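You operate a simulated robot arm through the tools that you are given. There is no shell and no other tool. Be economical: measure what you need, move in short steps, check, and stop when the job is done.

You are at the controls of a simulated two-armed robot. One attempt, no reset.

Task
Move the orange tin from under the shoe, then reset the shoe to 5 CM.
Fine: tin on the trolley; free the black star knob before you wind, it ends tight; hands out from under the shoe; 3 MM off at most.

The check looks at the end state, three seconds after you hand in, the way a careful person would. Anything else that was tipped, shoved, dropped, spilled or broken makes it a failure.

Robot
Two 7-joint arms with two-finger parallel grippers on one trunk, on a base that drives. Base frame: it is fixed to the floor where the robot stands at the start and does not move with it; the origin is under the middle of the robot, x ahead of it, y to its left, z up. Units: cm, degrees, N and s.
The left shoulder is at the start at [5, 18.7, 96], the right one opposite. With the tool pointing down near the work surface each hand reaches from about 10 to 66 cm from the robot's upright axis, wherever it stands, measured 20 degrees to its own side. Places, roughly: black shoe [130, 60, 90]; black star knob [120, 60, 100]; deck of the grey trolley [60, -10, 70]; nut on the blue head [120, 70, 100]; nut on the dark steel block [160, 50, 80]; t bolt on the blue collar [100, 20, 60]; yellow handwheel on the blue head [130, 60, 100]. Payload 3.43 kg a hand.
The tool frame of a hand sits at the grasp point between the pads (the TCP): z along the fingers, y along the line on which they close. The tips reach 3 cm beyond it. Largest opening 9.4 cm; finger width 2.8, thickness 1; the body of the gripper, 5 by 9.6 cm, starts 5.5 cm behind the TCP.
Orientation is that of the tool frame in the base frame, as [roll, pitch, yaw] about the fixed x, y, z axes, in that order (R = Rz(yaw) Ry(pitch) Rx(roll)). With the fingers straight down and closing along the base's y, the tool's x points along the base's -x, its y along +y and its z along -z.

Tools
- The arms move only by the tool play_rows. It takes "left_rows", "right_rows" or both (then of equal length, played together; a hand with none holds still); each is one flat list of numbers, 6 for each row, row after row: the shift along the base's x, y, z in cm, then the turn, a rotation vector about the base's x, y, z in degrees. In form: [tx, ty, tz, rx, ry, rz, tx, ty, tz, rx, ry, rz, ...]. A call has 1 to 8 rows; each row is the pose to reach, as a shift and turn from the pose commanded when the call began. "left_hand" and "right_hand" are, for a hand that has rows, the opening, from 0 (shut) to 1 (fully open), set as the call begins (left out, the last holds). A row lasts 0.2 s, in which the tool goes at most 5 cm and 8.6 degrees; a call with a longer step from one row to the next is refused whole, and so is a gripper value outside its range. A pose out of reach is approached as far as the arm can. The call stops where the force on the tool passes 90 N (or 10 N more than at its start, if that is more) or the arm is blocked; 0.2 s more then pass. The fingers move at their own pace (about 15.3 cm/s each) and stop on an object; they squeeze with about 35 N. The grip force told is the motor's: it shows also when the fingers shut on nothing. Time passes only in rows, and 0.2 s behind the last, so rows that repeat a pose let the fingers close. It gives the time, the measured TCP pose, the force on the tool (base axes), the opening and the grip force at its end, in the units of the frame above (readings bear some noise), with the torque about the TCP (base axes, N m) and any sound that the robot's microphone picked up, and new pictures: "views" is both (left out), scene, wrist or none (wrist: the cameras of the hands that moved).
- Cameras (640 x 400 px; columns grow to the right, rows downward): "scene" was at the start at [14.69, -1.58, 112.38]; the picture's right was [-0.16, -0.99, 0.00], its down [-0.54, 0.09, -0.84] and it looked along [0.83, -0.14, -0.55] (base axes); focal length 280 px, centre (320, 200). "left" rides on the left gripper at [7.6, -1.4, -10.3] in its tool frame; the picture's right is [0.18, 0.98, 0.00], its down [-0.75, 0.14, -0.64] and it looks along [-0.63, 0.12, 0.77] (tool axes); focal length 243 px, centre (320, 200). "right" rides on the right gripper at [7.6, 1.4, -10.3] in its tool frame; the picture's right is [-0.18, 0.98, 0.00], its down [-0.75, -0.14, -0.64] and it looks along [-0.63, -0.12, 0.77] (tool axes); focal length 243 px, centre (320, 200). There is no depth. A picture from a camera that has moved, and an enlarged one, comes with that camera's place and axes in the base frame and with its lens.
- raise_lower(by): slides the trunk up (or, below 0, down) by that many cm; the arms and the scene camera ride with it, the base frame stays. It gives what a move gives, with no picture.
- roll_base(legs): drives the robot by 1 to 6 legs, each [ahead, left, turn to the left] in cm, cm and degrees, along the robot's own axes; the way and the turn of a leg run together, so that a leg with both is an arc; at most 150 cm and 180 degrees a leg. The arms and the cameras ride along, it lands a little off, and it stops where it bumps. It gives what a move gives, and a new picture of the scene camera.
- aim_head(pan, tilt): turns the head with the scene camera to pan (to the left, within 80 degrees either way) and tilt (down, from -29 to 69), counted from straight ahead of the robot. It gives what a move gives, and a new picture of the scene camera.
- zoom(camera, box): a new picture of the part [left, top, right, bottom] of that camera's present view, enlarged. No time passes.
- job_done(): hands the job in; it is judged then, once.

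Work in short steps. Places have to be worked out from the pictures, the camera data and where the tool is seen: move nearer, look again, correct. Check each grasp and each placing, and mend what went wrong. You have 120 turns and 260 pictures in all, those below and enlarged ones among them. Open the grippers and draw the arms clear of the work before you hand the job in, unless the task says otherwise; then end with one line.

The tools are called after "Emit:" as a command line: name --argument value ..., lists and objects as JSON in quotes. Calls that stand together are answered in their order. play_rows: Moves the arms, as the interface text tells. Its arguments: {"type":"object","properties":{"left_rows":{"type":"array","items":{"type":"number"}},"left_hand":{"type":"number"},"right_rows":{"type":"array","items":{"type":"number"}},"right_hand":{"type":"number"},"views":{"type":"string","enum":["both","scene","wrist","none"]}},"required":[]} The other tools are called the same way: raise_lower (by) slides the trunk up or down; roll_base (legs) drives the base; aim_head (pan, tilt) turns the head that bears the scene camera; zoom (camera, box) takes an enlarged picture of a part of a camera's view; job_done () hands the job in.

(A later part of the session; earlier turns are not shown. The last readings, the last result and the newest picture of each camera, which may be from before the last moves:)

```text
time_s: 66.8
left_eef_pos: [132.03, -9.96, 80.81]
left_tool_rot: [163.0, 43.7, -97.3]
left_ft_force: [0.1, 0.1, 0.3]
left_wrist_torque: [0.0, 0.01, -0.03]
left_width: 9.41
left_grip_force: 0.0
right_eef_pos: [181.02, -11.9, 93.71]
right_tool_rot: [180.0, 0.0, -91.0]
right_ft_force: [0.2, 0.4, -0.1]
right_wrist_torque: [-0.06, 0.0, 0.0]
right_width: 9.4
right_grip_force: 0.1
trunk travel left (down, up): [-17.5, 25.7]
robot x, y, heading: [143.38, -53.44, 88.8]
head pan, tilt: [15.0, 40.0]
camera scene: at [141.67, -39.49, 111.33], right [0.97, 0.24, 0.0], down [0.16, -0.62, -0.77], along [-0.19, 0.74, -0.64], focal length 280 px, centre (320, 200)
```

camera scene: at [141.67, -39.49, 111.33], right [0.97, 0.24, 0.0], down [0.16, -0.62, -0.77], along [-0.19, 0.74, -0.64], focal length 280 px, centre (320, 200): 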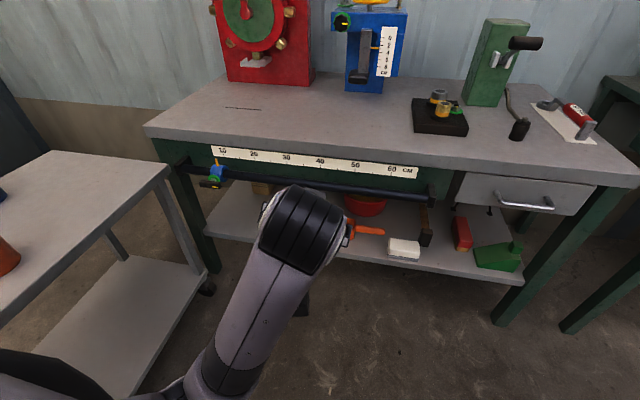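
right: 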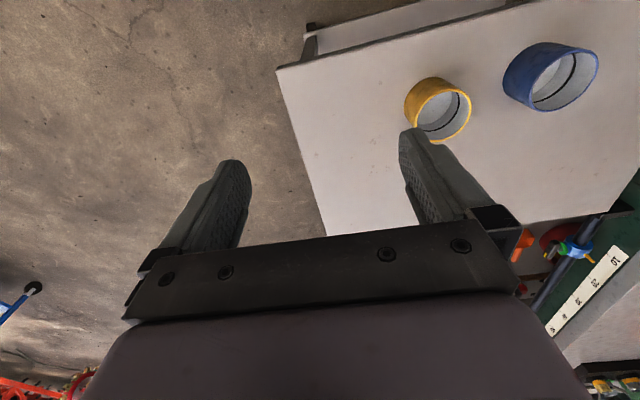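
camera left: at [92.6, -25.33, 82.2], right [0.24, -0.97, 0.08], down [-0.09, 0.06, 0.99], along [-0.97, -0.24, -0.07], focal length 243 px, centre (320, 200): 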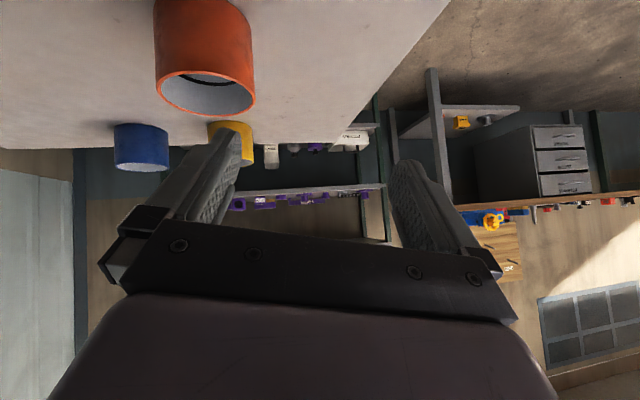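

Now restore the left hand's orientation while raising it.

Emit:
play_rows --left_rows '[0, 1, 3, 0.3, -3, -1.2, 0, 2, 6, 0.6, -6, -2.4, 0, 4, 9, 1, -9, -3.6, 0, 6, 12, 1.3, -12, -4.7, 0, 8, 15, 1.3, -12, -4.7]' --views "none"

Emit:
aim_head --pan 0 --tilt 65

```text
time_s: 67.5
left_eef_pos: [126.74, -6.47, 85.49]
left_tool_rot: [159.9, 44.2, -96.6]
left_ft_force: [0.4, 0.0, 0.4]
left_wrist_torque: [-0.01, 0.0, 0.01]
left_width: 9.4
left_grip_force: 0.1
left hand out of reach, approached as far as the arm can: row 3
right_eef_pos: [180.97, -11.83, 93.57]
right_tool_rot: [179.9, 0.0, -91.0]
right_ft_force: [-0.8, 0.7, 0.4]
right_wrist_torque: [-0.04, -0.01, -0.04]
right_width: 9.39
right_grip_force: 0.0
trunk travel left (down, up): [-17.5, 25.7]
robot x, y, heading: [143.66, -53.33, 89.0]
head pan, tilt: [15.0, 40.0]
stopped in row 3 (left hand): the arm was blocked; the commanded pose is now the measured one
```

```text
time_s: 68.4
left_eef_pos: [126.85, -6.61, 85.44]
left_tool_rot: [160.1, 44.2, -96.6]
left_ft_force: [-0.6, -0.3, 1.3]
left_wrist_torque: [0.0, -0.04, 0.0]
left_width: 9.39
left_grip_force: 0.1
right_eef_pos: [180.93, -11.88, 93.74]
right_tool_rot: [179.9, 0.0, -91.0]
right_ft_force: [0.1, 0.0, 0.4]
right_wrist_torque: [-0.01, -0.01, 0.01]
right_width: 9.42
right_grip_force: 0.1
trunk travel left (down, up): [-17.5, 25.7]
robot x, y, heading: [143.83, -53.63, 89.0]
head pan, tilt: [0.0, 65.0]
camera scene: at [143.83, -41.66, 108.1], right [1.0, -0.02, 0.0], down [-0.01, -0.91, -0.42], along [0.01, 0.42, -0.91], focal length 280 px, centre (320, 200)
```

scene: 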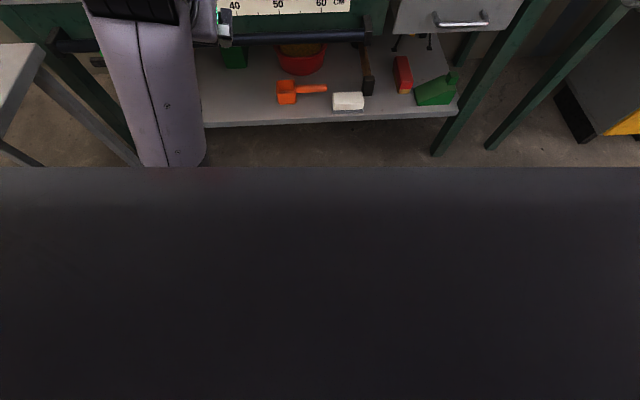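

The arm was near a joint limit. I move forward first, lower than before, with the rotation correction.

Emit:
play_rows --left_rows '[0.5, 3, 0, 0, -2, -1, 1, 6, 0, 0, -5, -2, 1.5, 9, 0, 0, -8, -3, 2, 12, 0, 0, -12, -4, 2, 14, 1, 0, -14, -5]' --views "none"

```text
time_s: 69.6
left_eef_pos: [128.2, 7.49, 86.21]
left_tool_rot: [179.2, 44.8, -87.6]
left_ft_force: [0.1, 1.0, 1.1]
left_wrist_torque: [-0.01, -0.01, -0.01]
left_width: 9.4
left_grip_force: 0.1
right_eef_pos: [180.93, -11.95, 93.62]
right_tool_rot: [-179.9, 0.0, -91.0]
right_ft_force: [0.3, 0.0, -0.5]
right_wrist_torque: [0.02, 0.03, 0.0]
right_width: 9.41
right_grip_force: 0.1
trunk travel left (down, up): [-17.5, 25.7]
robot x, y, heading: [143.72, -53.49, 89.1]
head pan, tilt: [0.0, 65.0]
```

Arm restored. I drive back to the bench, slightly nearer than before.

Emit:
roll_base --legs '[[0, 0, 1], [43, 0, 0]]'

Emit:
aim_head --pan 14 --tilt 18

```text
time_s: 72.5
left_eef_pos: [126.13, 48.75, 86.29]
left_tool_rot: [178.8, 43.2, -87.2]
left_ft_force: [0.1, -23.4, 9.1]
left_wrist_torque: [0.01, -0.57, -1.11]
left_width: 9.33
left_grip_force: 0.0
right_eef_pos: [179.35, 31.65, 93.68]
right_tool_rot: [180.0, 0.1, -89.2]
right_ft_force: [-0.1, -0.4, 0.0]
right_wrist_torque: [-0.03, 0.01, 0.02]
right_width: 9.39
right_grip_force: 0.0
trunk travel left (down, up): [-17.5, 25.7]
robot x, y, heading: [143.31, -10.7, 90.7]
head pan, tilt: [0.0, 65.0]
stopped in leg 2: the force on the tool passed its limit at 104 N (the readings are from after the stop); the commanded pose is now the measured one
camera scene: at [143.19, 0.59, 108.13], right [1.0, 0.01, 0.0], down [0.01, -0.9, -0.43], along [-0.01, 0.43, -0.9], focal length 280 px, centre (320, 200)
```

scene: 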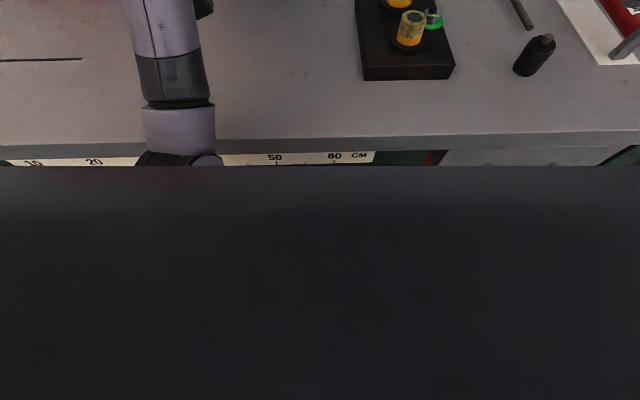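

```text
time_s: 73.7
left_eef_pos: [126.15, 48.59, 86.3]
left_tool_rot: [178.9, 43.2, -87.2]
left_ft_force: [0.8, -35.1, 13.2]
left_wrist_torque: [-0.04, -0.41, -1.66]
left_width: 9.28
left_grip_force: 0.0
right_eef_pos: [179.45, 31.53, 93.84]
right_tool_rot: [-179.9, 0.3, -89.2]
right_ft_force: [-0.6, 0.3, 0.1]
right_wrist_torque: [-0.03, 0.01, 0.01]
right_width: 9.4
right_grip_force: 0.0
trunk travel left (down, up): [-17.5, 25.7]
robot x, y, heading: [143.34, -10.92, 90.7]
head pan, tilt: [14.0, 18.0]
camera scene: at [140.92, 3.44, 114.86], right [0.97, 0.26, 0.0], down [0.08, -0.3, -0.95], along [-0.24, 0.92, -0.31], focal length 280 px, centre (320, 200)
```

scene: 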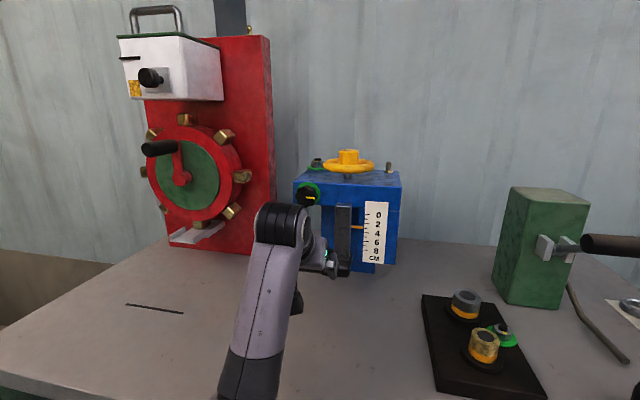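

The hand was too far ahead and touched the shoe's front. I pull it straight back at once and inspect.

Emit:
play_rows --left_rows '[0, -3, 0.5, 0, 0, 0, 0, -6, 1, 0, 0, 0, 0, -10, 1, 0, 0, 0, 0, -14, 1, 0, 0, 0]' --views "both"

Emit:
zoom --camera "scene" --box '[260, 130, 440, 290]'

```text
time_s: 74.8
left_eef_pos: [121.33, 36.19, 87.3]
left_tool_rot: [169.3, 45.4, -88.3]
left_ft_force: [0.7, 0.0, -0.7]
left_wrist_torque: [-0.01, -0.03, 0.0]
left_width: 9.4
left_grip_force: 0.1
left hand out of reach, approached as far as the arm can: row 4
right_eef_pos: [179.49, 31.85, 93.55]
right_tool_rot: [-179.9, -0.1, -89.2]
right_ft_force: [-0.9, 0.3, 0.2]
right_wrist_torque: [-0.01, 0.02, 0.0]
right_width: 9.4
right_grip_force: 0.0
trunk travel left (down, up): [-17.5, 25.7]
robot x, y, heading: [142.76, -10.67, 90.8]
head pan, tilt: [14.0, 18.0]
stopped in row 4 (left hand): the arm was blocked; the commanded pose is now the measured one
camera scene: at [140.88, 3.85, 114.79], right [0.97, 0.26, 0.0], down [0.08, -0.3, -0.95], along [-0.24, 0.92, -0.31], focal length 280 px, centre (320, 200)
camera left: at [125.07, 23.96, 88.64], right [-0.96, -0.29, 0.0], down [-0.02, 0.06, 1.0], along [-0.29, 0.96, -0.06], focal length 243 px, centre (320, 200)
```

scene: 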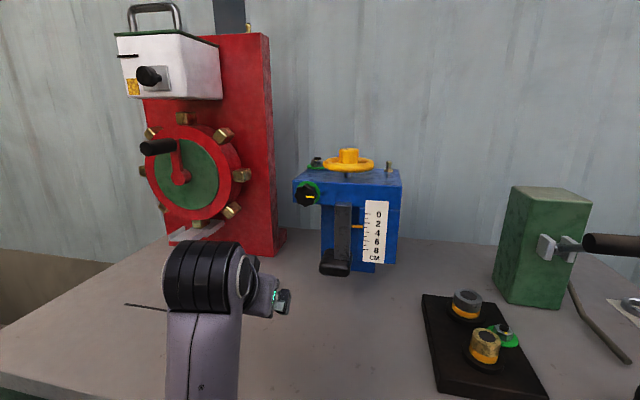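
left: 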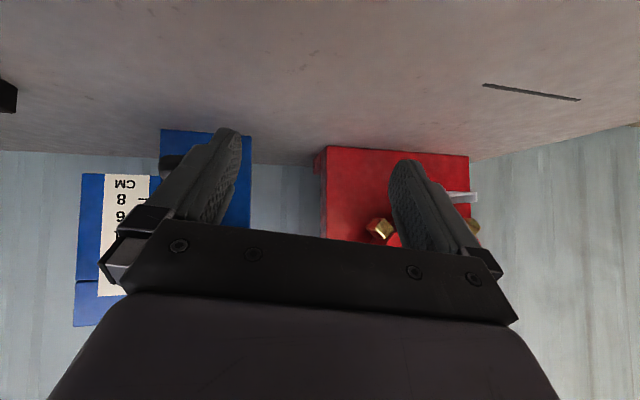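

```text
2.50 times, centred on (350, 210) of scene
camera zoom: at [140.88, 3.85, 114.79], right [0.97, 0.26, 0.0], down [0.08, -0.3, -0.95], along [-0.24, 0.92, -0.31], focal length 699 px, centre (245, 175)
```

zoom: 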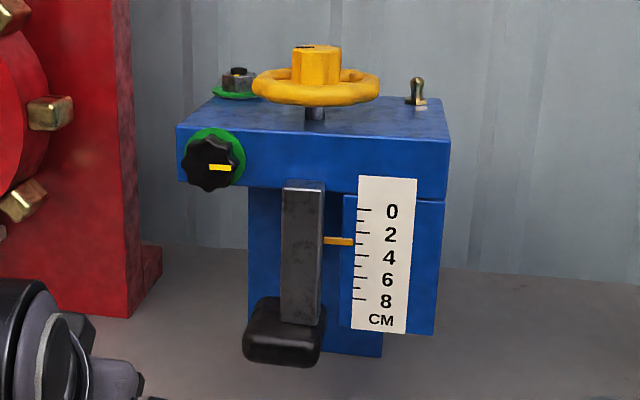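

Nothing seems displaced; pointer still near 3. Now correct the hand's roll while moving forward/up a bit.

Emit:
play_rows --left_rows '[0.5, 2, 1.5, 0, -3.5, -3, 1, 4, 3, 0, -7.5, -6.5, 1, 4, 5, 0, -7.5, -6.5]' --views "none"

Emit:
play_rows --left_rows '[0, 0.5, 1, 7.5, 0, 0, 0, 1, 2, 15, 0, 0, 0, 1.5, 3, 22.5, 0, 0, 0, 2, 4, 30, 0, 0, 0, 2, 5, 37.5, 0, 0, 0, 2, 6, 45, 0, 0]' --views "both"

```text
time_s: 75.8
left_eef_pos: [118.45, 40.14, 91.93]
left_tool_rot: [174.4, 45.1, -86.9]
left_ft_force: [-0.4, -0.2, 0.6]
left_wrist_torque: [0.04, 0.0, 0.0]
left_width: 9.41
left_grip_force: 0.1
right_eef_pos: [179.45, 31.89, 93.56]
right_tool_rot: [180.0, 0.0, -89.4]
right_ft_force: [-0.8, 0.2, -0.2]
right_wrist_torque: [-0.01, 0.01, 0.0]
right_width: 9.42
right_grip_force: 0.1
trunk travel left (down, up): [-17.5, 25.7]
robot x, y, heading: [143.42, -10.81, 90.9]
head pan, tilt: [14.0, 18.0]
stopped in row 3 (left hand): the arm was blocked; the commanded pose is now the measured one
```

```text
time_s: 77.2
left_eef_pos: [118.44, 42.25, 98.18]
left_tool_rot: [-73.5, 88.1, 24.2]
left_ft_force: [0.6, 0.6, 0.3]
left_wrist_torque: [0.0, -0.03, 0.0]
left_width: 9.39
left_grip_force: 0.1
right_eef_pos: [179.23, 31.81, 93.57]
right_tool_rot: [-179.9, 0.0, -89.2]
right_ft_force: [-0.2, 0.7, -0.1]
right_wrist_torque: [0.01, -0.02, 0.0]
right_width: 9.4
right_grip_force: 0.1
trunk travel left (down, up): [-17.5, 25.7]
robot x, y, heading: [143.43, -10.83, 91.0]
head pan, tilt: [14.0, 18.0]
camera scene: at [140.88, 3.84, 114.79], right [0.97, 0.26, 0.0], down [0.08, -0.3, -0.95], along [-0.24, 0.92, -0.31], focal length 280 px, centre (320, 200)
camera left: at [121.62, 32.4, 90.52], right [-0.97, -0.13, -0.22], down [-0.08, -0.67, 0.74], along [-0.24, 0.74, 0.63], focal length 243 px, centre (320, 200)
```

scene: 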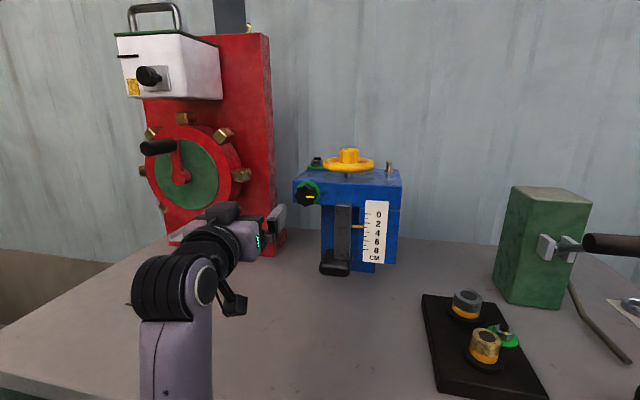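
left: 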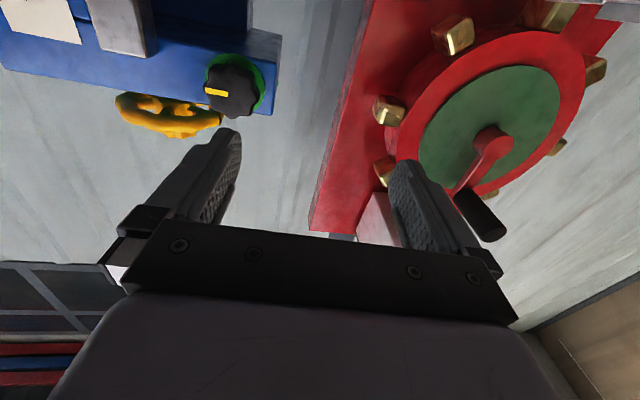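

Knob found at about [124.5, 55.5, 98.2]. I square the yaw (-7.7°), line up on it, and narrow the opening.

Emit:
play_rows --left_rows '[3, 1, 0, 0, 0, -3.8, 6, 3, 0, 0, 0, -7.7, 6, 3, 0, 0, 0, -7.7]' --left_hand 0.72 --views "both"

```text
time_s: 78.0
left_eef_pos: [124.2, 45.27, 97.32]
left_tool_rot: [-117.0, 89.0, -26.5]
left_ft_force: [1.1, -0.1, -0.6]
left_wrist_torque: [0.01, 0.02, -0.01]
left_width: 6.79
left_grip_force: 0.1
right_eef_pos: [179.37, 31.78, 93.63]
right_tool_rot: [180.0, 0.0, -89.3]
right_ft_force: [0.6, 0.7, 0.8]
right_wrist_torque: [-0.03, 0.01, 0.01]
right_width: 9.42
right_grip_force: 0.1
trunk travel left (down, up): [-17.5, 25.7]
robot x, y, heading: [142.9, -11.06, 91.0]
head pan, tilt: [14.0, 18.0]
camera scene: at [140.88, 3.84, 114.79], right [0.97, 0.26, 0.0], down [0.08, -0.3, -0.95], along [-0.24, 0.92, -0.31], focal length 280 px, centre (320, 200)
camera left: at [125.88, 34.99, 89.7], right [-0.98, -0.01, -0.2], down [-0.15, -0.64, 0.76], along [-0.13, 0.77, 0.62], focal length 243 px, centre (320, 200)
```

scene: 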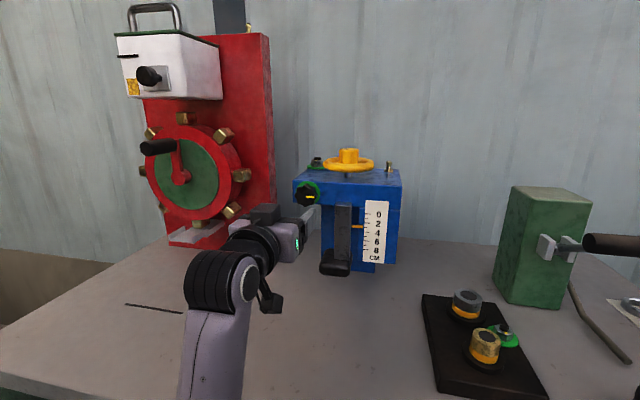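
left: 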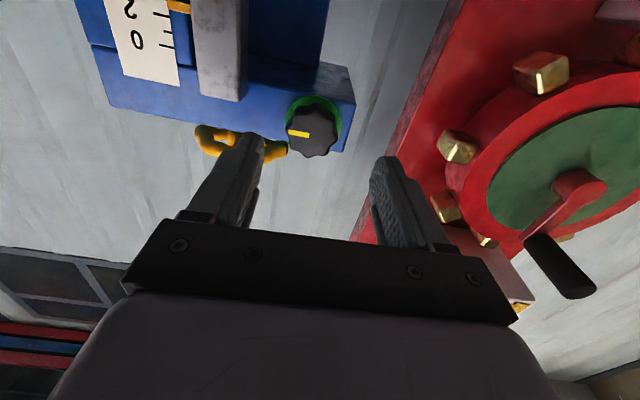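

Knob face at about [124.75, 54, 98]. I align and approach to tips just ahead of the knob.

Emit:
play_rows --left_rows '[0.5, 2, 0.7, 0, 0, 0, 0.5, 4, 0.7, 0, 0, 0, 0.5, 4.5, 0.7, 0, 0, 0]' --views "both"

Emit:
zoom --camera "scene" --box '[230, 130, 410, 290]'

```text
time_s: 78.8
left_eef_pos: [125.42, 49.59, 98.69]
left_tool_rot: [-91.8, 87.7, -2.1]
left_ft_force: [-0.9, 0.2, 0.1]
left_wrist_torque: [-0.04, -0.03, -0.01]
left_width: 6.77
left_grip_force: 0.1
right_eef_pos: [179.29, 31.78, 93.62]
right_tool_rot: [180.0, 0.0, -89.2]
right_ft_force: [0.3, -0.3, 0.2]
right_wrist_torque: [-0.01, 0.02, -0.01]
right_width: 9.39
right_grip_force: 0.0
trunk travel left (down, up): [-17.5, 25.7]
robot x, y, heading: [143.21, -10.67, 91.0]
head pan, tilt: [14.0, 18.0]
camera scene: at [140.87, 3.84, 114.79], right [0.97, 0.26, 0.0], down [0.08, -0.3, -0.95], along [-0.24, 0.92, -0.31], focal length 280 px, centre (320, 200)
camera left: at [127.13, 39.42, 91.1], right [-0.97, 0.01, -0.22], down [-0.17, -0.64, 0.75], along [-0.14, 0.77, 0.62], focal length 243 px, centre (320, 200)
```

scene: 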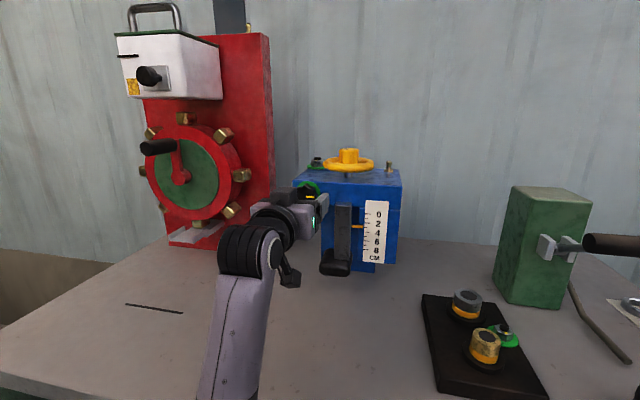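
left: 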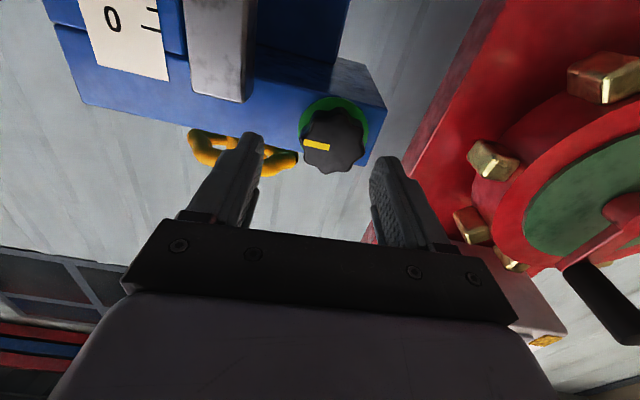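

```text
2.50 times, centred on (320, 210) of scene
camera zoom: at [140.87, 3.84, 114.79], right [0.97, 0.26, 0.0], down [0.08, -0.3, -0.95], along [-0.24, 0.92, -0.31], focal length 699 px, centre (320, 175)
```

zoom: 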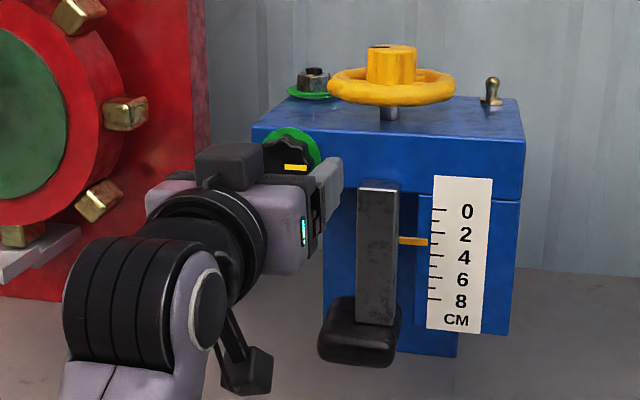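

Refined knob: [124.8, 54, 97.8]. Shift and advance so the tips straddle it.

Emit:
play_rows --left_rows '[-0.6, 0, -0.9, 0, 0, 0, -0.6, 1.5, -0.9, 0, 0, 0, -0.6, 3, -0.9, 0, 0, 0, -0.6, 3, -0.9, 0, 0, 0]' --views "both"

Emit:
zoom --camera "left" --box '[180, 60, 460, 260]'

```text
time_s: 79.8
left_eef_pos: [124.67, 52.64, 97.63]
left_tool_rot: [-94.6, 87.9, -4.8]
left_ft_force: [-0.3, -0.3, 0.3]
left_wrist_torque: [0.01, -0.03, -0.01]
left_width: 6.77
left_grip_force: 0.0
right_eef_pos: [179.33, 31.88, 93.55]
right_tool_rot: [-180.0, 0.0, -89.2]
right_ft_force: [0.8, 0.3, 0.3]
right_wrist_torque: [-0.01, 0.0, -0.01]
right_width: 9.42
right_grip_force: 0.1
trunk travel left (down, up): [-17.5, 25.7]
robot x, y, heading: [143.13, -10.94, 90.9]
head pan, tilt: [14.0, 18.0]
camera scene: at [140.88, 3.84, 114.79], right [0.97, 0.26, 0.0], down [0.08, -0.3, -0.95], along [-0.24, 0.92, -0.31], focal length 280 px, centre (320, 200)
camera left: at [126.53, 42.38, 89.93], right [-0.98, 0.0, -0.22], down [-0.17, -0.64, 0.75], along [-0.14, 0.77, 0.62], focal length 243 px, centre (320, 200)
```

scene: 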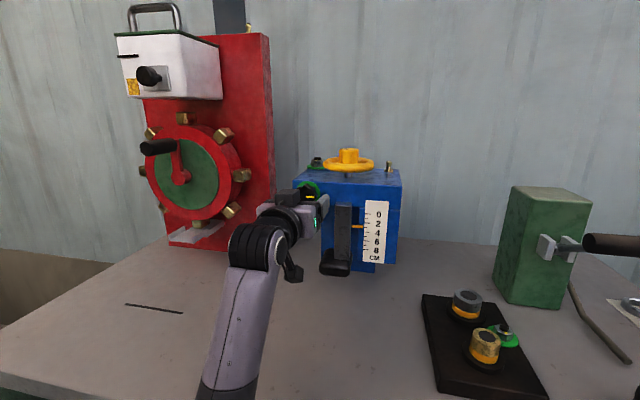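
left: 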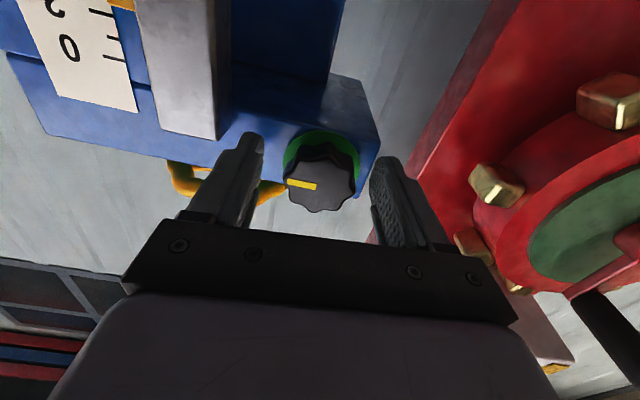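

```text
2.00 times, centred on (320, 160) of left
camera zoom: at [126.53, 42.38, 89.93], right [-0.98, 0.0, -0.22], down [-0.17, -0.64, 0.75], along [-0.14, 0.77, 0.62], focal length 485 px, centre (320, 280)
```

zoom: 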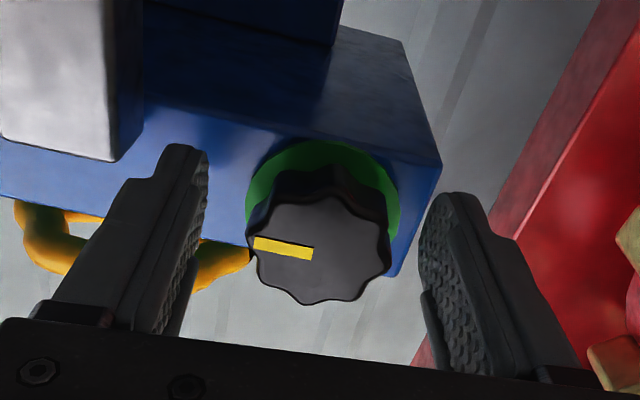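

Knob lies between the pads. Close on it.

Emit:
play_rows --left_rows '[0.1, 0.3, 0.1, 0, 0, 0, 0.1, 0.3, 0.1, 0, 0, 0, 0.1, 0.3, 0.1, 0, 0, 0]' --left_hand 0 --views "wrist"

```text
time_s: 80.6
left_eef_pos: [124.59, 52.75, 97.52]
left_tool_rot: [-101.3, 87.7, -11.3]
left_ft_force: [-7.9, -42.0, -19.0]
left_wrist_torque: [-0.14, -0.24, 1.11]
left_width: 4.64
left_grip_force: 44.7
right_eef_pos: [179.19, 31.6, 93.7]
right_tool_rot: [-179.9, 0.1, -89.1]
right_ft_force: [0.4, -0.6, 0.1]
right_wrist_torque: [-0.01, 0.01, 0.0]
right_width: 9.39
right_grip_force: 0.0
trunk travel left (down, up): [-17.5, 25.7]
robot x, y, heading: [142.94, -10.74, 90.9]
head pan, tilt: [14.0, 18.0]
camera left: at [126.38, 42.51, 90.03], right [-0.97, 0.0, -0.22], down [-0.17, -0.64, 0.75], along [-0.14, 0.77, 0.62], focal length 243 px, centre (320, 200)
```

left: 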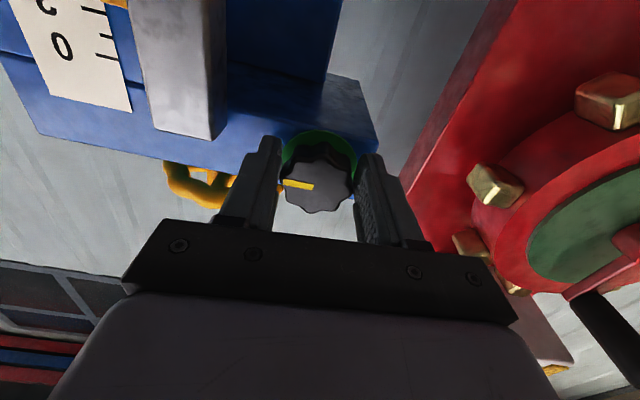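

Tips press on the plate (42 N in y). Ease back a little.

Emit:
play_rows --left_rows '[0.2, -0.3, 0.1, 0, 0, 0, 0.2, -0.5, 0.1, 0, 0, 0, 0.2, -0.5, 0.1, 0, 0, 0]' --views "none"

```text
time_s: 81.4
left_eef_pos: [124.47, 52.72, 97.54]
left_tool_rot: [-101.2, 87.6, -11.1]
left_ft_force: [-16.4, 24.4, -2.4]
left_wrist_torque: [-1.38, -0.34, 1.0]
left_width: 4.64
left_grip_force: 45.3
right_eef_pos: [179.24, 32.03, 93.6]
right_tool_rot: [-179.9, -0.2, -89.3]
right_ft_force: [-0.9, -0.6, 0.5]
right_wrist_torque: [0.05, 0.0, -0.01]
right_width: 9.4
right_grip_force: 0.0
trunk travel left (down, up): [-17.5, 25.7]
robot x, y, heading: [143.38, -10.75, 91.0]
head pan, tilt: [14.0, 18.0]
```

Firm grip on the knob. I relax half of that and start turning counter-clockwise, 40°.

Emit:
play_rows --left_rows '[-0.2, 0.2, 0, 0, 0, 0, -0.2, 0.2, 0, 0, -8, 0, -0.2, 0.2, 0, 0, -16, 0, -0.2, 0.2, 0, 0, -24, 0, -0.2, 0.2, 0, 0, -32, 0, -0.2, 0.2, 0, 0, -40, 0]' --views "both"

```text
time_s: 82.8
left_eef_pos: [124.2, 52.73, 98.84]
left_tool_rot: [-86.4, 55.3, 3.3]
left_ft_force: [69.4, 2.2, 14.5]
left_wrist_torque: [0.71, -0.48, -0.37]
left_width: 4.62
left_grip_force: 44.4
right_eef_pos: [180.07, 31.75, 93.5]
right_tool_rot: [179.5, 0.1, -89.4]
right_ft_force: [-0.6, 0.8, 0.0]
right_wrist_torque: [0.0, -0.03, 0.02]
right_width: 9.42
right_grip_force: 0.0
trunk travel left (down, up): [-17.5, 25.7]
robot x, y, heading: [143.32, -10.78, 90.7]
head pan, tilt: [14.0, 18.0]
camera scene: at [141.63, 3.79, 114.87], right [0.97, 0.25, -0.01], down [0.07, -0.3, -0.95], along [-0.24, 0.92, -0.31], focal length 280 px, centre (320, 200)
camera left: at [129.81, 42.78, 93.02], right [-0.7, 0.02, -0.71], down [-0.54, -0.66, 0.52], along [-0.46, 0.75, 0.48], focal length 243 px, centre (320, 200)
```

scene: 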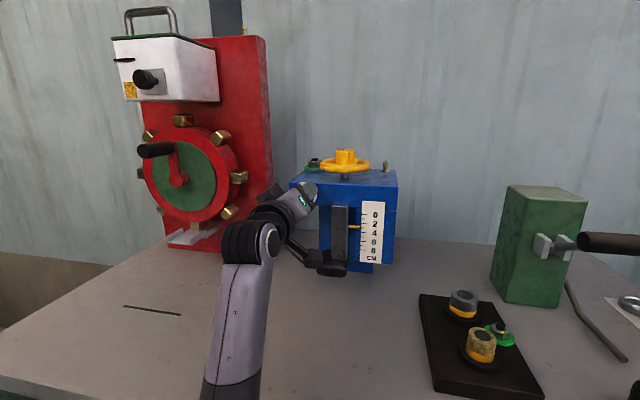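
left: 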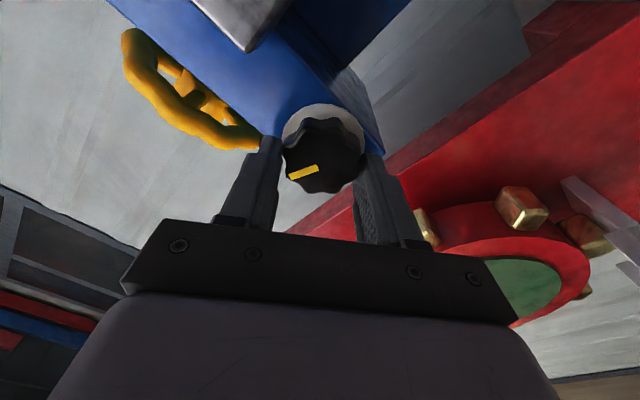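

The plate changed from green to white, so the knob is loosening. I relieve the side force and zoom in.

Emit:
play_rows --left_rows '[0.3, 0, 0.1, 0, 0, 0, 0.6, 0, 0.1, 0, 0, 0, 0.6, 0, 0.1, 0, 0, 0]' --views "none"

Emit:
zoom --camera "left" --box '[220, 60, 420, 220]'

```text
time_s: 83.6
left_eef_pos: [123.86, 52.71, 99.2]
left_tool_rot: [-86.4, 54.3, 3.9]
left_ft_force: [73.4, 25.3, 39.1]
left_wrist_torque: [-0.13, -0.62, -1.06]
left_width: 4.63
left_grip_force: 45.6
right_eef_pos: [180.12, 31.61, 93.42]
right_tool_rot: [179.4, 0.2, -89.4]
right_ft_force: [0.7, 0.3, -0.5]
right_wrist_torque: [0.0, 0.0, 0.0]
right_width: 9.37
right_grip_force: 0.1
trunk travel left (down, up): [-17.5, 25.7]
robot x, y, heading: [143.3, -11.19, 90.7]
head pan, tilt: [14.0, 18.0]
```

```text
2.50 times, centred on (320, 140) of left
camera zoom: at [129.87, 42.81, 93.36], right [-0.69, 0.01, -0.72], down [-0.54, -0.67, 0.51], along [-0.48, 0.74, 0.47], focal length 606 px, centre (320, 350)
```

zoom: 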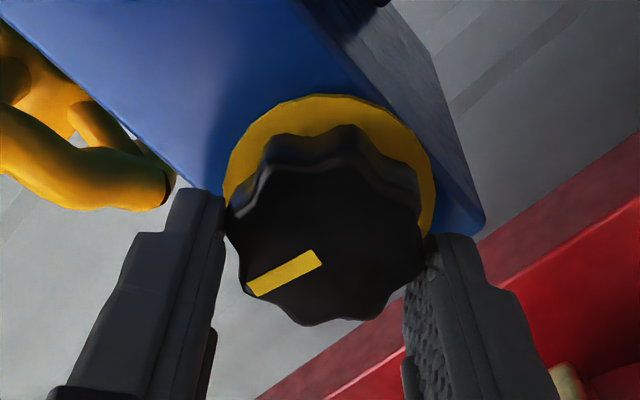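

The plate is now amber — knob is part-way. The grip is loaded sideways, so I release, let it settle, and look.

Emit:
play_rows --left_rows '[0, 0, 0, 0, 0, 0, 0, 0, 0, 0, 0, 0]' --left_hand 0.72 --views "both"

Emit:
zoom --camera "left" --box '[200, 60, 440, 260]'

```text
time_s: 84.2
left_eef_pos: [121.56, 52.58, 98.67]
left_tool_rot: [-87.2, 53.5, 6.0]
left_ft_force: [25.3, -0.5, 35.7]
left_wrist_torque: [0.7, -1.14, -0.38]
left_width: 9.16
left_grip_force: 21.6
right_eef_pos: [179.54, 31.51, 93.66]
right_tool_rot: [179.6, 0.3, -89.2]
right_ft_force: [-0.1, 1.2, 0.2]
right_wrist_torque: [0.01, -0.02, -0.03]
right_width: 9.41
right_grip_force: 0.1
trunk travel left (down, up): [-17.5, 25.7]
robot x, y, heading: [143.38, -10.99, 90.8]
head pan, tilt: [14.0, 18.0]
camera scene: at [141.19, 3.49, 114.87], right [0.97, 0.26, 0.0], down [0.08, -0.29, -0.95], along [-0.24, 0.92, -0.3], focal length 280 px, centre (320, 200)
camera left: at [127.87, 42.84, 92.99], right [-0.68, -0.02, -0.73], down [-0.52, -0.69, 0.5], along [-0.52, 0.72, 0.46], focal length 243 px, centre (320, 200)
```

scene: 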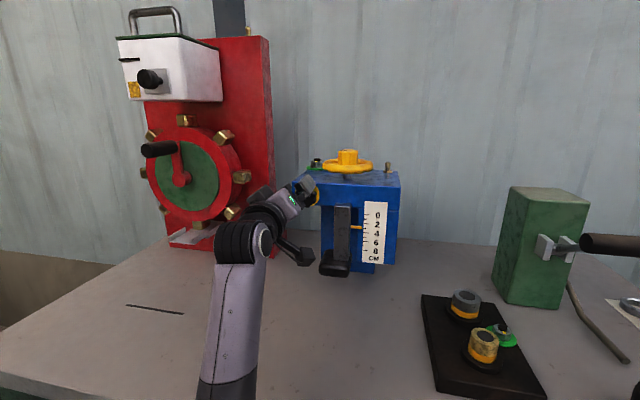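
left: 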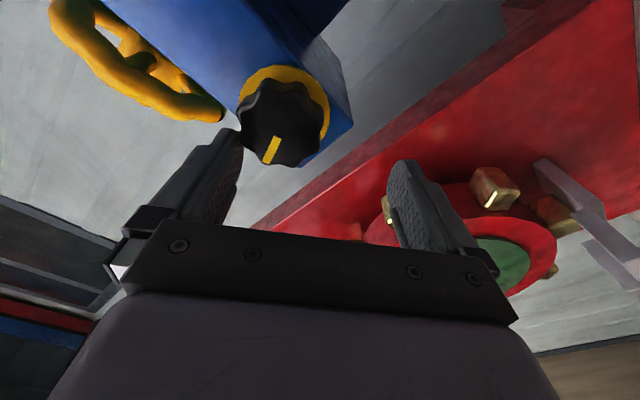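

```text
2.00 times, centred on (320, 160) of left
camera zoom: at [127.87, 42.84, 92.99], right [-0.68, -0.02, -0.73], down [-0.52, -0.69, 0.5], along [-0.52, 0.72, 0.46], focal length 485 px, centre (320, 280)
```

zoom: 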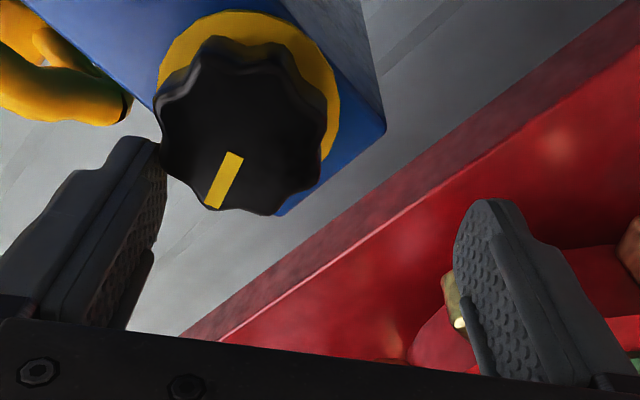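

The knob's mark now points up (about 90° turned) and the plate is amber = free. The hand has drifted left, pressing the knob, so I back straight out.

Emit:
play_rows --left_rows '[0, -2, 0, 0, 0, 0, 0, -5, 0, 0, 0, 0, 0, -8, 0, 0, 0, 0]' --views "both"

Emit:
zoom --camera "scene" --box '[230, 130, 410, 290]'

```text
time_s: 84.8
left_eef_pos: [120.26, 49.3, 98.11]
left_tool_rot: [-88.9, 54.0, 6.0]
left_ft_force: [-0.2, -0.2, -0.1]
left_wrist_torque: [0.02, 0.02, 0.0]
left_width: 6.76
left_grip_force: 0.0
right_eef_pos: [179.14, 31.87, 93.52]
right_tool_rot: [180.0, -0.1, -89.1]
right_ft_force: [-0.7, -0.5, -0.1]
right_wrist_torque: [0.02, 0.0, 0.0]
right_width: 9.43
right_grip_force: 0.0
trunk travel left (down, up): [-17.5, 25.7]
robot x, y, heading: [142.91, -11.04, 90.8]
head pan, tilt: [14.0, 18.0]
stopped in row 2 (left hand): the arm was blocked; the commanded pose is now the measured one
camera scene: at [140.78, 3.85, 114.74], right [0.97, 0.26, 0.0], down [0.08, -0.3, -0.95], along [-0.25, 0.92, -0.31], focal length 280 px, centre (320, 200)
camera left: at [126.81, 39.67, 92.54], right [-0.68, -0.05, -0.73], down [-0.5, -0.7, 0.52], along [-0.53, 0.72, 0.45], focal length 243 px, centre (320, 200)
```

scene: 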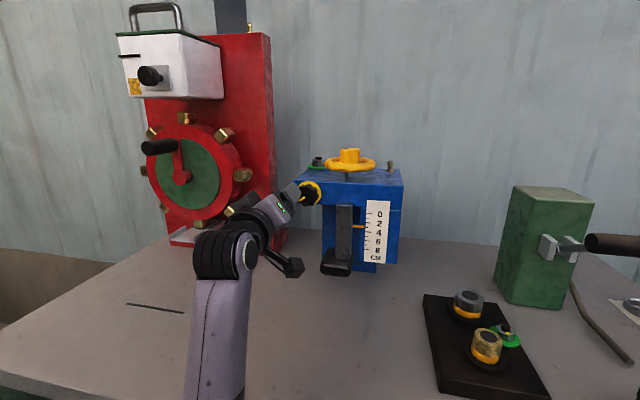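
left: 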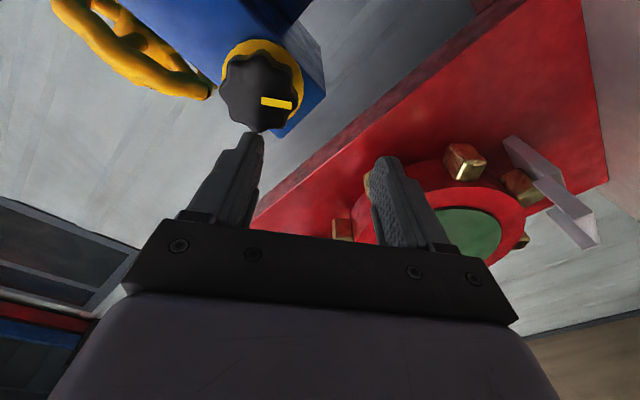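

```text
2.50 times, centred on (320, 210) of scene
camera zoom: at [140.78, 3.85, 114.74], right [0.97, 0.26, 0.0], down [0.08, -0.3, -0.95], along [-0.25, 0.92, -0.31], focal length 699 px, centre (320, 175)
```

zoom: 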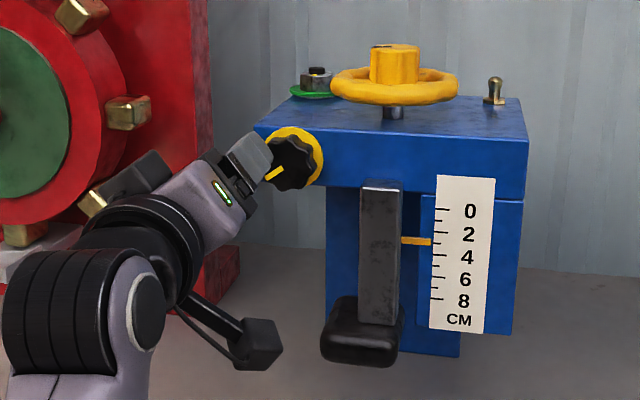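

Knob is free (mark ~8 o'clock, plate amber); pointer still at 3. For reach on the wheel I'll back off, turn right ~50° (which puts the left shoulder forward) and raise the trunk.

Emit:
roll_base --legs '[[-28, 0, 0], [0, 0, -50]]'

Emit:
raise_lower --by 18

Emit:
aim_head --pan 55 --tilt 30

```text
time_s: 89.0
left_eef_pos: [173.06, 17.71, 98.05]
left_tool_rot: [-88.9, 54.0, -42.1]
left_ft_force: [-0.1, 0.0, -0.6]
left_wrist_torque: [-0.01, -0.02, -0.01]
left_width: 6.76
left_grip_force: 0.1
right_eef_pos: [199.52, -37.74, 93.64]
right_tool_rot: [180.0, 0.0, -137.2]
right_ft_force: [-0.1, 0.4, 0.9]
right_wrist_torque: [-0.02, 0.02, -0.02]
right_width: 9.36
right_grip_force: 0.1
trunk travel left (down, up): [-17.5, 25.7]
robot x, y, heading: [143.97, -39.72, 42.6]
head pan, tilt: [14.0, 18.0]
camera scene: at [153.16, -27.89, 114.79], right [0.84, -0.55, 0.0], down [-0.17, -0.26, -0.95], along [0.52, 0.8, -0.31], focal length 280 px, centre (320, 200)
```

scene: 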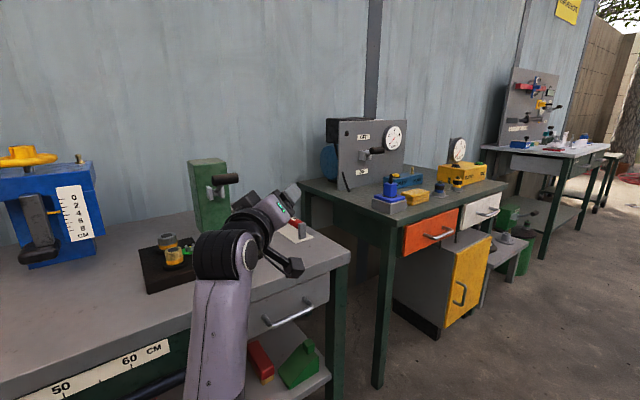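

```text
time_s: 91.0
left_eef_pos: [173.1, 17.79, 116.14]
left_tool_rot: [-89.0, 54.0, -42.2]
left_ft_force: [-0.2, -0.4, -1.6]
left_wrist_torque: [-0.01, 0.0, 0.01]
left_width: 6.76
left_grip_force: 0.0
right_eef_pos: [199.58, -37.79, 111.62]
right_tool_rot: [-179.9, 0.0, -137.2]
right_ft_force: [-0.6, -0.3, 0.1]
right_wrist_torque: [-0.05, 0.0, -0.01]
right_width: 9.38
right_grip_force: 0.0
trunk travel left (down, up): [-35.5, 7.7]
robot x, y, heading: [143.68, -39.15, 42.6]
head pan, tilt: [14.0, 18.0]
```

```text
time_s: 92.1
left_eef_pos: [173.05, 17.81, 116.07]
left_tool_rot: [-89.0, 54.0, -42.1]
left_ft_force: [0.2, -0.1, -0.3]
left_wrist_torque: [-0.02, 0.0, 0.03]
left_width: 6.76
left_grip_force: 0.0
right_eef_pos: [199.51, -37.78, 111.67]
right_tool_rot: [-179.9, 0.1, -137.3]
right_ft_force: [-0.2, 0.2, 0.3]
right_wrist_torque: [-0.02, -0.01, -0.02]
right_width: 9.39
right_grip_force: 0.0
trunk travel left (down, up): [-35.5, 7.7]
robot x, y, heading: [143.6, -39.76, 42.8]
head pan, tilt: [55.0, 30.0]
camera scene: at [146.83, -26.74, 130.86], right [0.99, 0.14, 0.0], down [0.07, -0.5, -0.87], along [-0.12, 0.86, -0.5], focal length 280 px, centre (320, 200)
```

scene: 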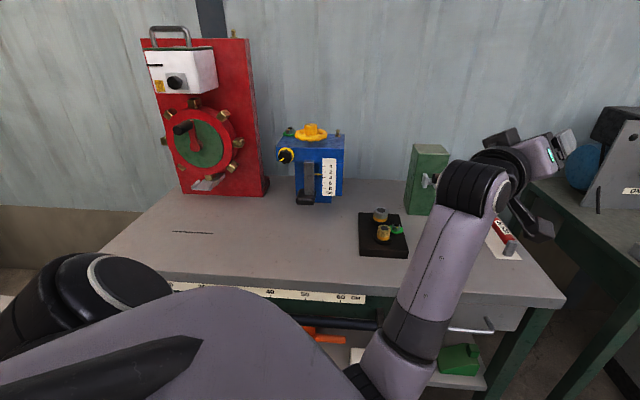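

Step one: unroll the wrist while moving the hand left.

Emit:
play_rows --left_rows '[-3, 0.5, 0, 4.9, 5.3, 0, -6, 1, 0, 9.8, 10.5, 0, -9, 1.5, 0, 14.7, 15.8, 0, -12, 2, 0, 19.6, 21, 0, -15, 2.5, 0, 24.5, 26.3, 0]' --views "none"

Emit:
play_rows --left_rows '[-2, 1, 1, -5.8, 5.4, 0, -4, 2, 2, -11.7, 10.9, 0, -6, 3, 2, -17.5, 16.3, 0, -8, 4, 2, -23.4, 21.8, 0, -10, 4, 2, -29.2, 27.2, 0, -12, 4, 2, -32.8, 30.6, 0]' --views "none"

```text
time_s: 93.3
left_eef_pos: [158.13, 20.41, 115.86]
left_tool_rot: [2.4, 89.5, 49.1]
left_ft_force: [-0.1, 0.9, 1.6]
left_wrist_torque: [0.01, 0.0, 0.0]
left_width: 6.78
left_grip_force: 0.1
right_eef_pos: [199.45, -37.71, 111.81]
right_tool_rot: [-179.9, 0.0, -137.2]
right_ft_force: [-0.1, 0.6, -0.4]
right_wrist_torque: [-0.01, -0.02, -0.04]
right_width: 9.4
right_grip_force: 0.0
trunk travel left (down, up): [-35.5, 7.7]
robot x, y, heading: [143.68, -39.15, 42.9]
head pan, tilt: [55.0, 30.0]
```

```text
time_s: 94.7
left_eef_pos: [146.03, 24.51, 118.0]
left_tool_rot: [-179.6, 45.5, -132.9]
left_ft_force: [0.6, -0.8, 0.1]
left_wrist_torque: [0.01, 0.02, 0.0]
left_width: 6.76
left_grip_force: 0.1
right_eef_pos: [199.48, -37.62, 111.6]
right_tool_rot: [-179.9, 0.2, -137.1]
right_ft_force: [-0.4, -0.4, 0.5]
right_wrist_torque: [0.02, 0.04, 0.0]
right_width: 9.39
right_grip_force: 0.0
trunk travel left (down, up): [-35.5, 7.7]
robot x, y, heading: [143.72, -39.55, 42.9]
head pan, tilt: [55.0, 30.0]
```

Works. Complete the tilt to straight down, then yaw +43°.

Emit:
play_rows --left_rows '[-2, 0, 0.5, -5.5, 5.1, 0, -4, 0, 1, -11, 10.3, 0, -6, 0, 1.5, -16.5, 15.4, 0, -8, 0, 2, -22, 20.6, 0, -10, 0, 2, -27.6, 25.7, 0, -12, 0, 2, -33.2, 31, 0]' --views "none"

Emit:
play_rows --left_rows '[0, 0, 0, 0, 0, 8.5, 0, 0, 0, 0, 0, 17, -1, 0, 0, 0, 0, 25.5, -2, 0, 0, 0, 0, 34, -2, 0, 0, 0, 0, 43, -2, 0, 0, 0, 0, 43]' --views "both"

```text
time_s: 96.1
left_eef_pos: [134.32, 23.83, 120.96]
left_tool_rot: [-179.3, 2.1, -133.6]
left_ft_force: [-1.3, 3.0, -8.2]
left_wrist_torque: [-0.19, -0.14, -0.01]
left_width: 6.8
left_grip_force: 0.1
right_eef_pos: [199.56, -38.05, 111.74]
right_tool_rot: [179.9, 0.3, -137.2]
right_ft_force: [0.4, -3.2, 1.0]
right_wrist_torque: [0.08, -0.02, 0.03]
right_width: 9.42
right_grip_force: 0.1
trunk travel left (down, up): [-35.5, 7.7]
robot x, y, heading: [143.59, -39.96, 42.9]
head pan, tilt: [55.0, 30.0]
```

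```text
refused: row 5 steps farther than a row can; nothing moved
```

Emit:
play_rows --left_rows '[0, 1, -1, 0, 0, 8.5, 0, 2, -2, 0, 0, 17, -1, 3, -3, 0, 0, 25.5, -2, 4, -3, 0, 0, 34, -2, 4, -3, 0, 0, 42.5]' --views "both"

```text
time_s: 97.3
left_eef_pos: [132.14, 28.37, 117.22]
left_tool_rot: [-179.8, 0.2, -90.3]
left_ft_force: [-0.2, 0.4, -1.0]
left_wrist_torque: [-0.01, -0.02, 0.02]
left_width: 6.73
left_grip_force: 0.1
right_eef_pos: [199.56, -37.75, 111.7]
right_tool_rot: [-180.0, 0.0, -137.2]
right_ft_force: [0.5, -0.9, 0.2]
right_wrist_torque: [-0.01, -0.03, 0.03]
right_width: 9.4
right_grip_force: 0.1
trunk travel left (down, up): [-35.5, 7.7]
robot x, y, heading: [143.32, -39.5, 42.8]
head pan, tilt: [55.0, 30.0]
camera scene: at [146.82, -26.74, 130.86], right [0.99, 0.14, 0.0], down [0.07, -0.5, -0.87], along [-0.12, 0.86, -0.5], focal length 280 px, centre (320, 200)
camera left: at [133.57, 20.76, 127.28], right [-0.98, -0.18, -0.01], down [-0.14, 0.75, 0.64], along [-0.11, 0.63, -0.76], focal length 243 px, centre (320, 200)
```

scene: 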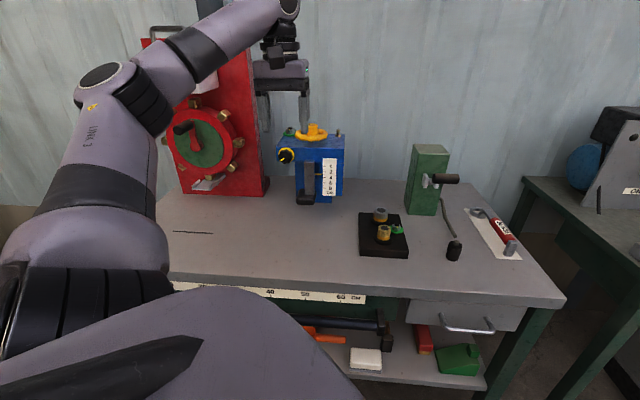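
left: 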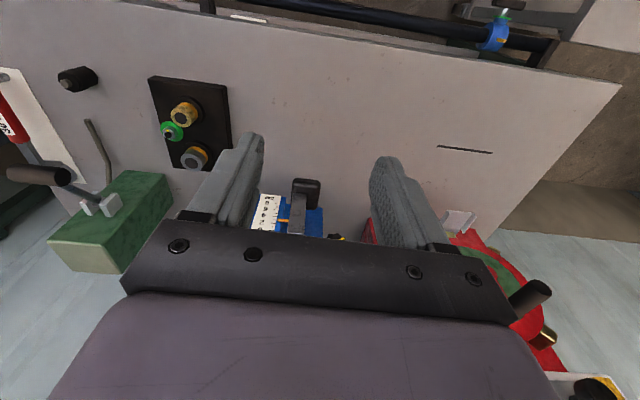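

Tool is straight down, in line with the wheel. Drive diagonally so that I move 28 cm toward the bench.

Emit:
roll_base --legs '[[19, 20.5, 0]]'

Emit:
aim_head --pan 48 --tilt 34

```text
time_s: 99.7
left_eef_pos: [132.31, 56.7, 117.18]
left_tool_rot: [-179.8, 0.2, -90.3]
left_ft_force: [0.1, 0.4, 0.5]
left_wrist_torque: [-0.01, -0.03, 0.02]
left_width: 6.77
left_grip_force: 0.1
right_eef_pos: [199.92, -9.27, 111.66]
right_tool_rot: [180.0, -0.1, -137.1]
right_ft_force: [-0.8, -0.3, -0.4]
right_wrist_torque: [-0.02, 0.01, 0.0]
right_width: 9.43
right_grip_force: 0.1
trunk travel left (down, up): [-35.5, 7.7]
robot x, y, heading: [144.29, -11.03, 43.1]
head pan, tilt: [55.0, 30.0]
camera scene: at [147.16, 1.65, 130.86], right [0.99, 0.14, 0.0], down [0.07, -0.5, -0.87], along [-0.12, 0.86, -0.5], focal length 280 px, centre (320, 200)
```

scene: 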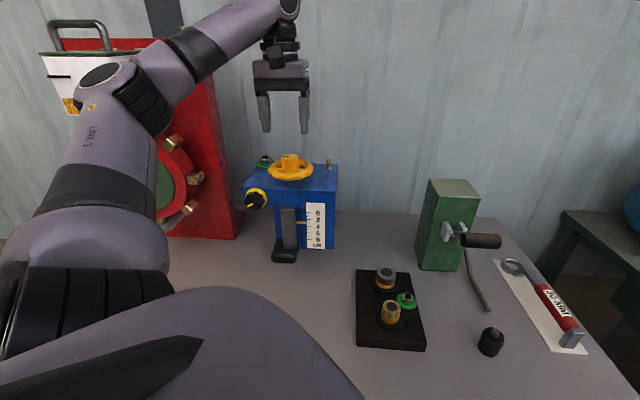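

```text
time_s: 100.4
left_eef_pos: [132.28, 56.76, 117.03]
left_tool_rot: [-179.7, 0.2, -90.3]
left_ft_force: [-0.1, 0.4, 0.1]
left_wrist_torque: [-0.01, -0.01, 0.0]
left_width: 6.77
left_grip_force: 0.1
right_eef_pos: [199.95, -9.22, 111.64]
right_tool_rot: [-180.0, 0.0, -137.1]
right_ft_force: [-0.2, -1.6, 0.8]
right_wrist_torque: [0.02, -0.04, -0.04]
right_width: 9.39
right_grip_force: 0.1
trunk travel left (down, up): [-35.5, 7.7]
robot x, y, heading: [144.1, -11.32, 42.8]
head pan, tilt: [48.0, 34.0]
camera scene: at [148.26, 1.51, 130.24], right [1.0, 0.02, 0.0], down [0.01, -0.56, -0.83], along [-0.01, 0.83, -0.56], focal length 280 px, centre (320, 200)
```

scene: 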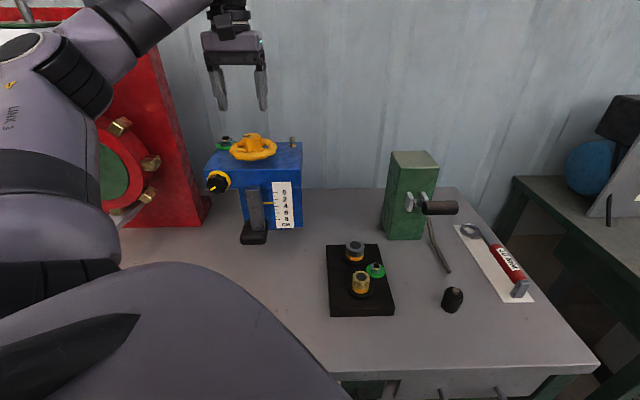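

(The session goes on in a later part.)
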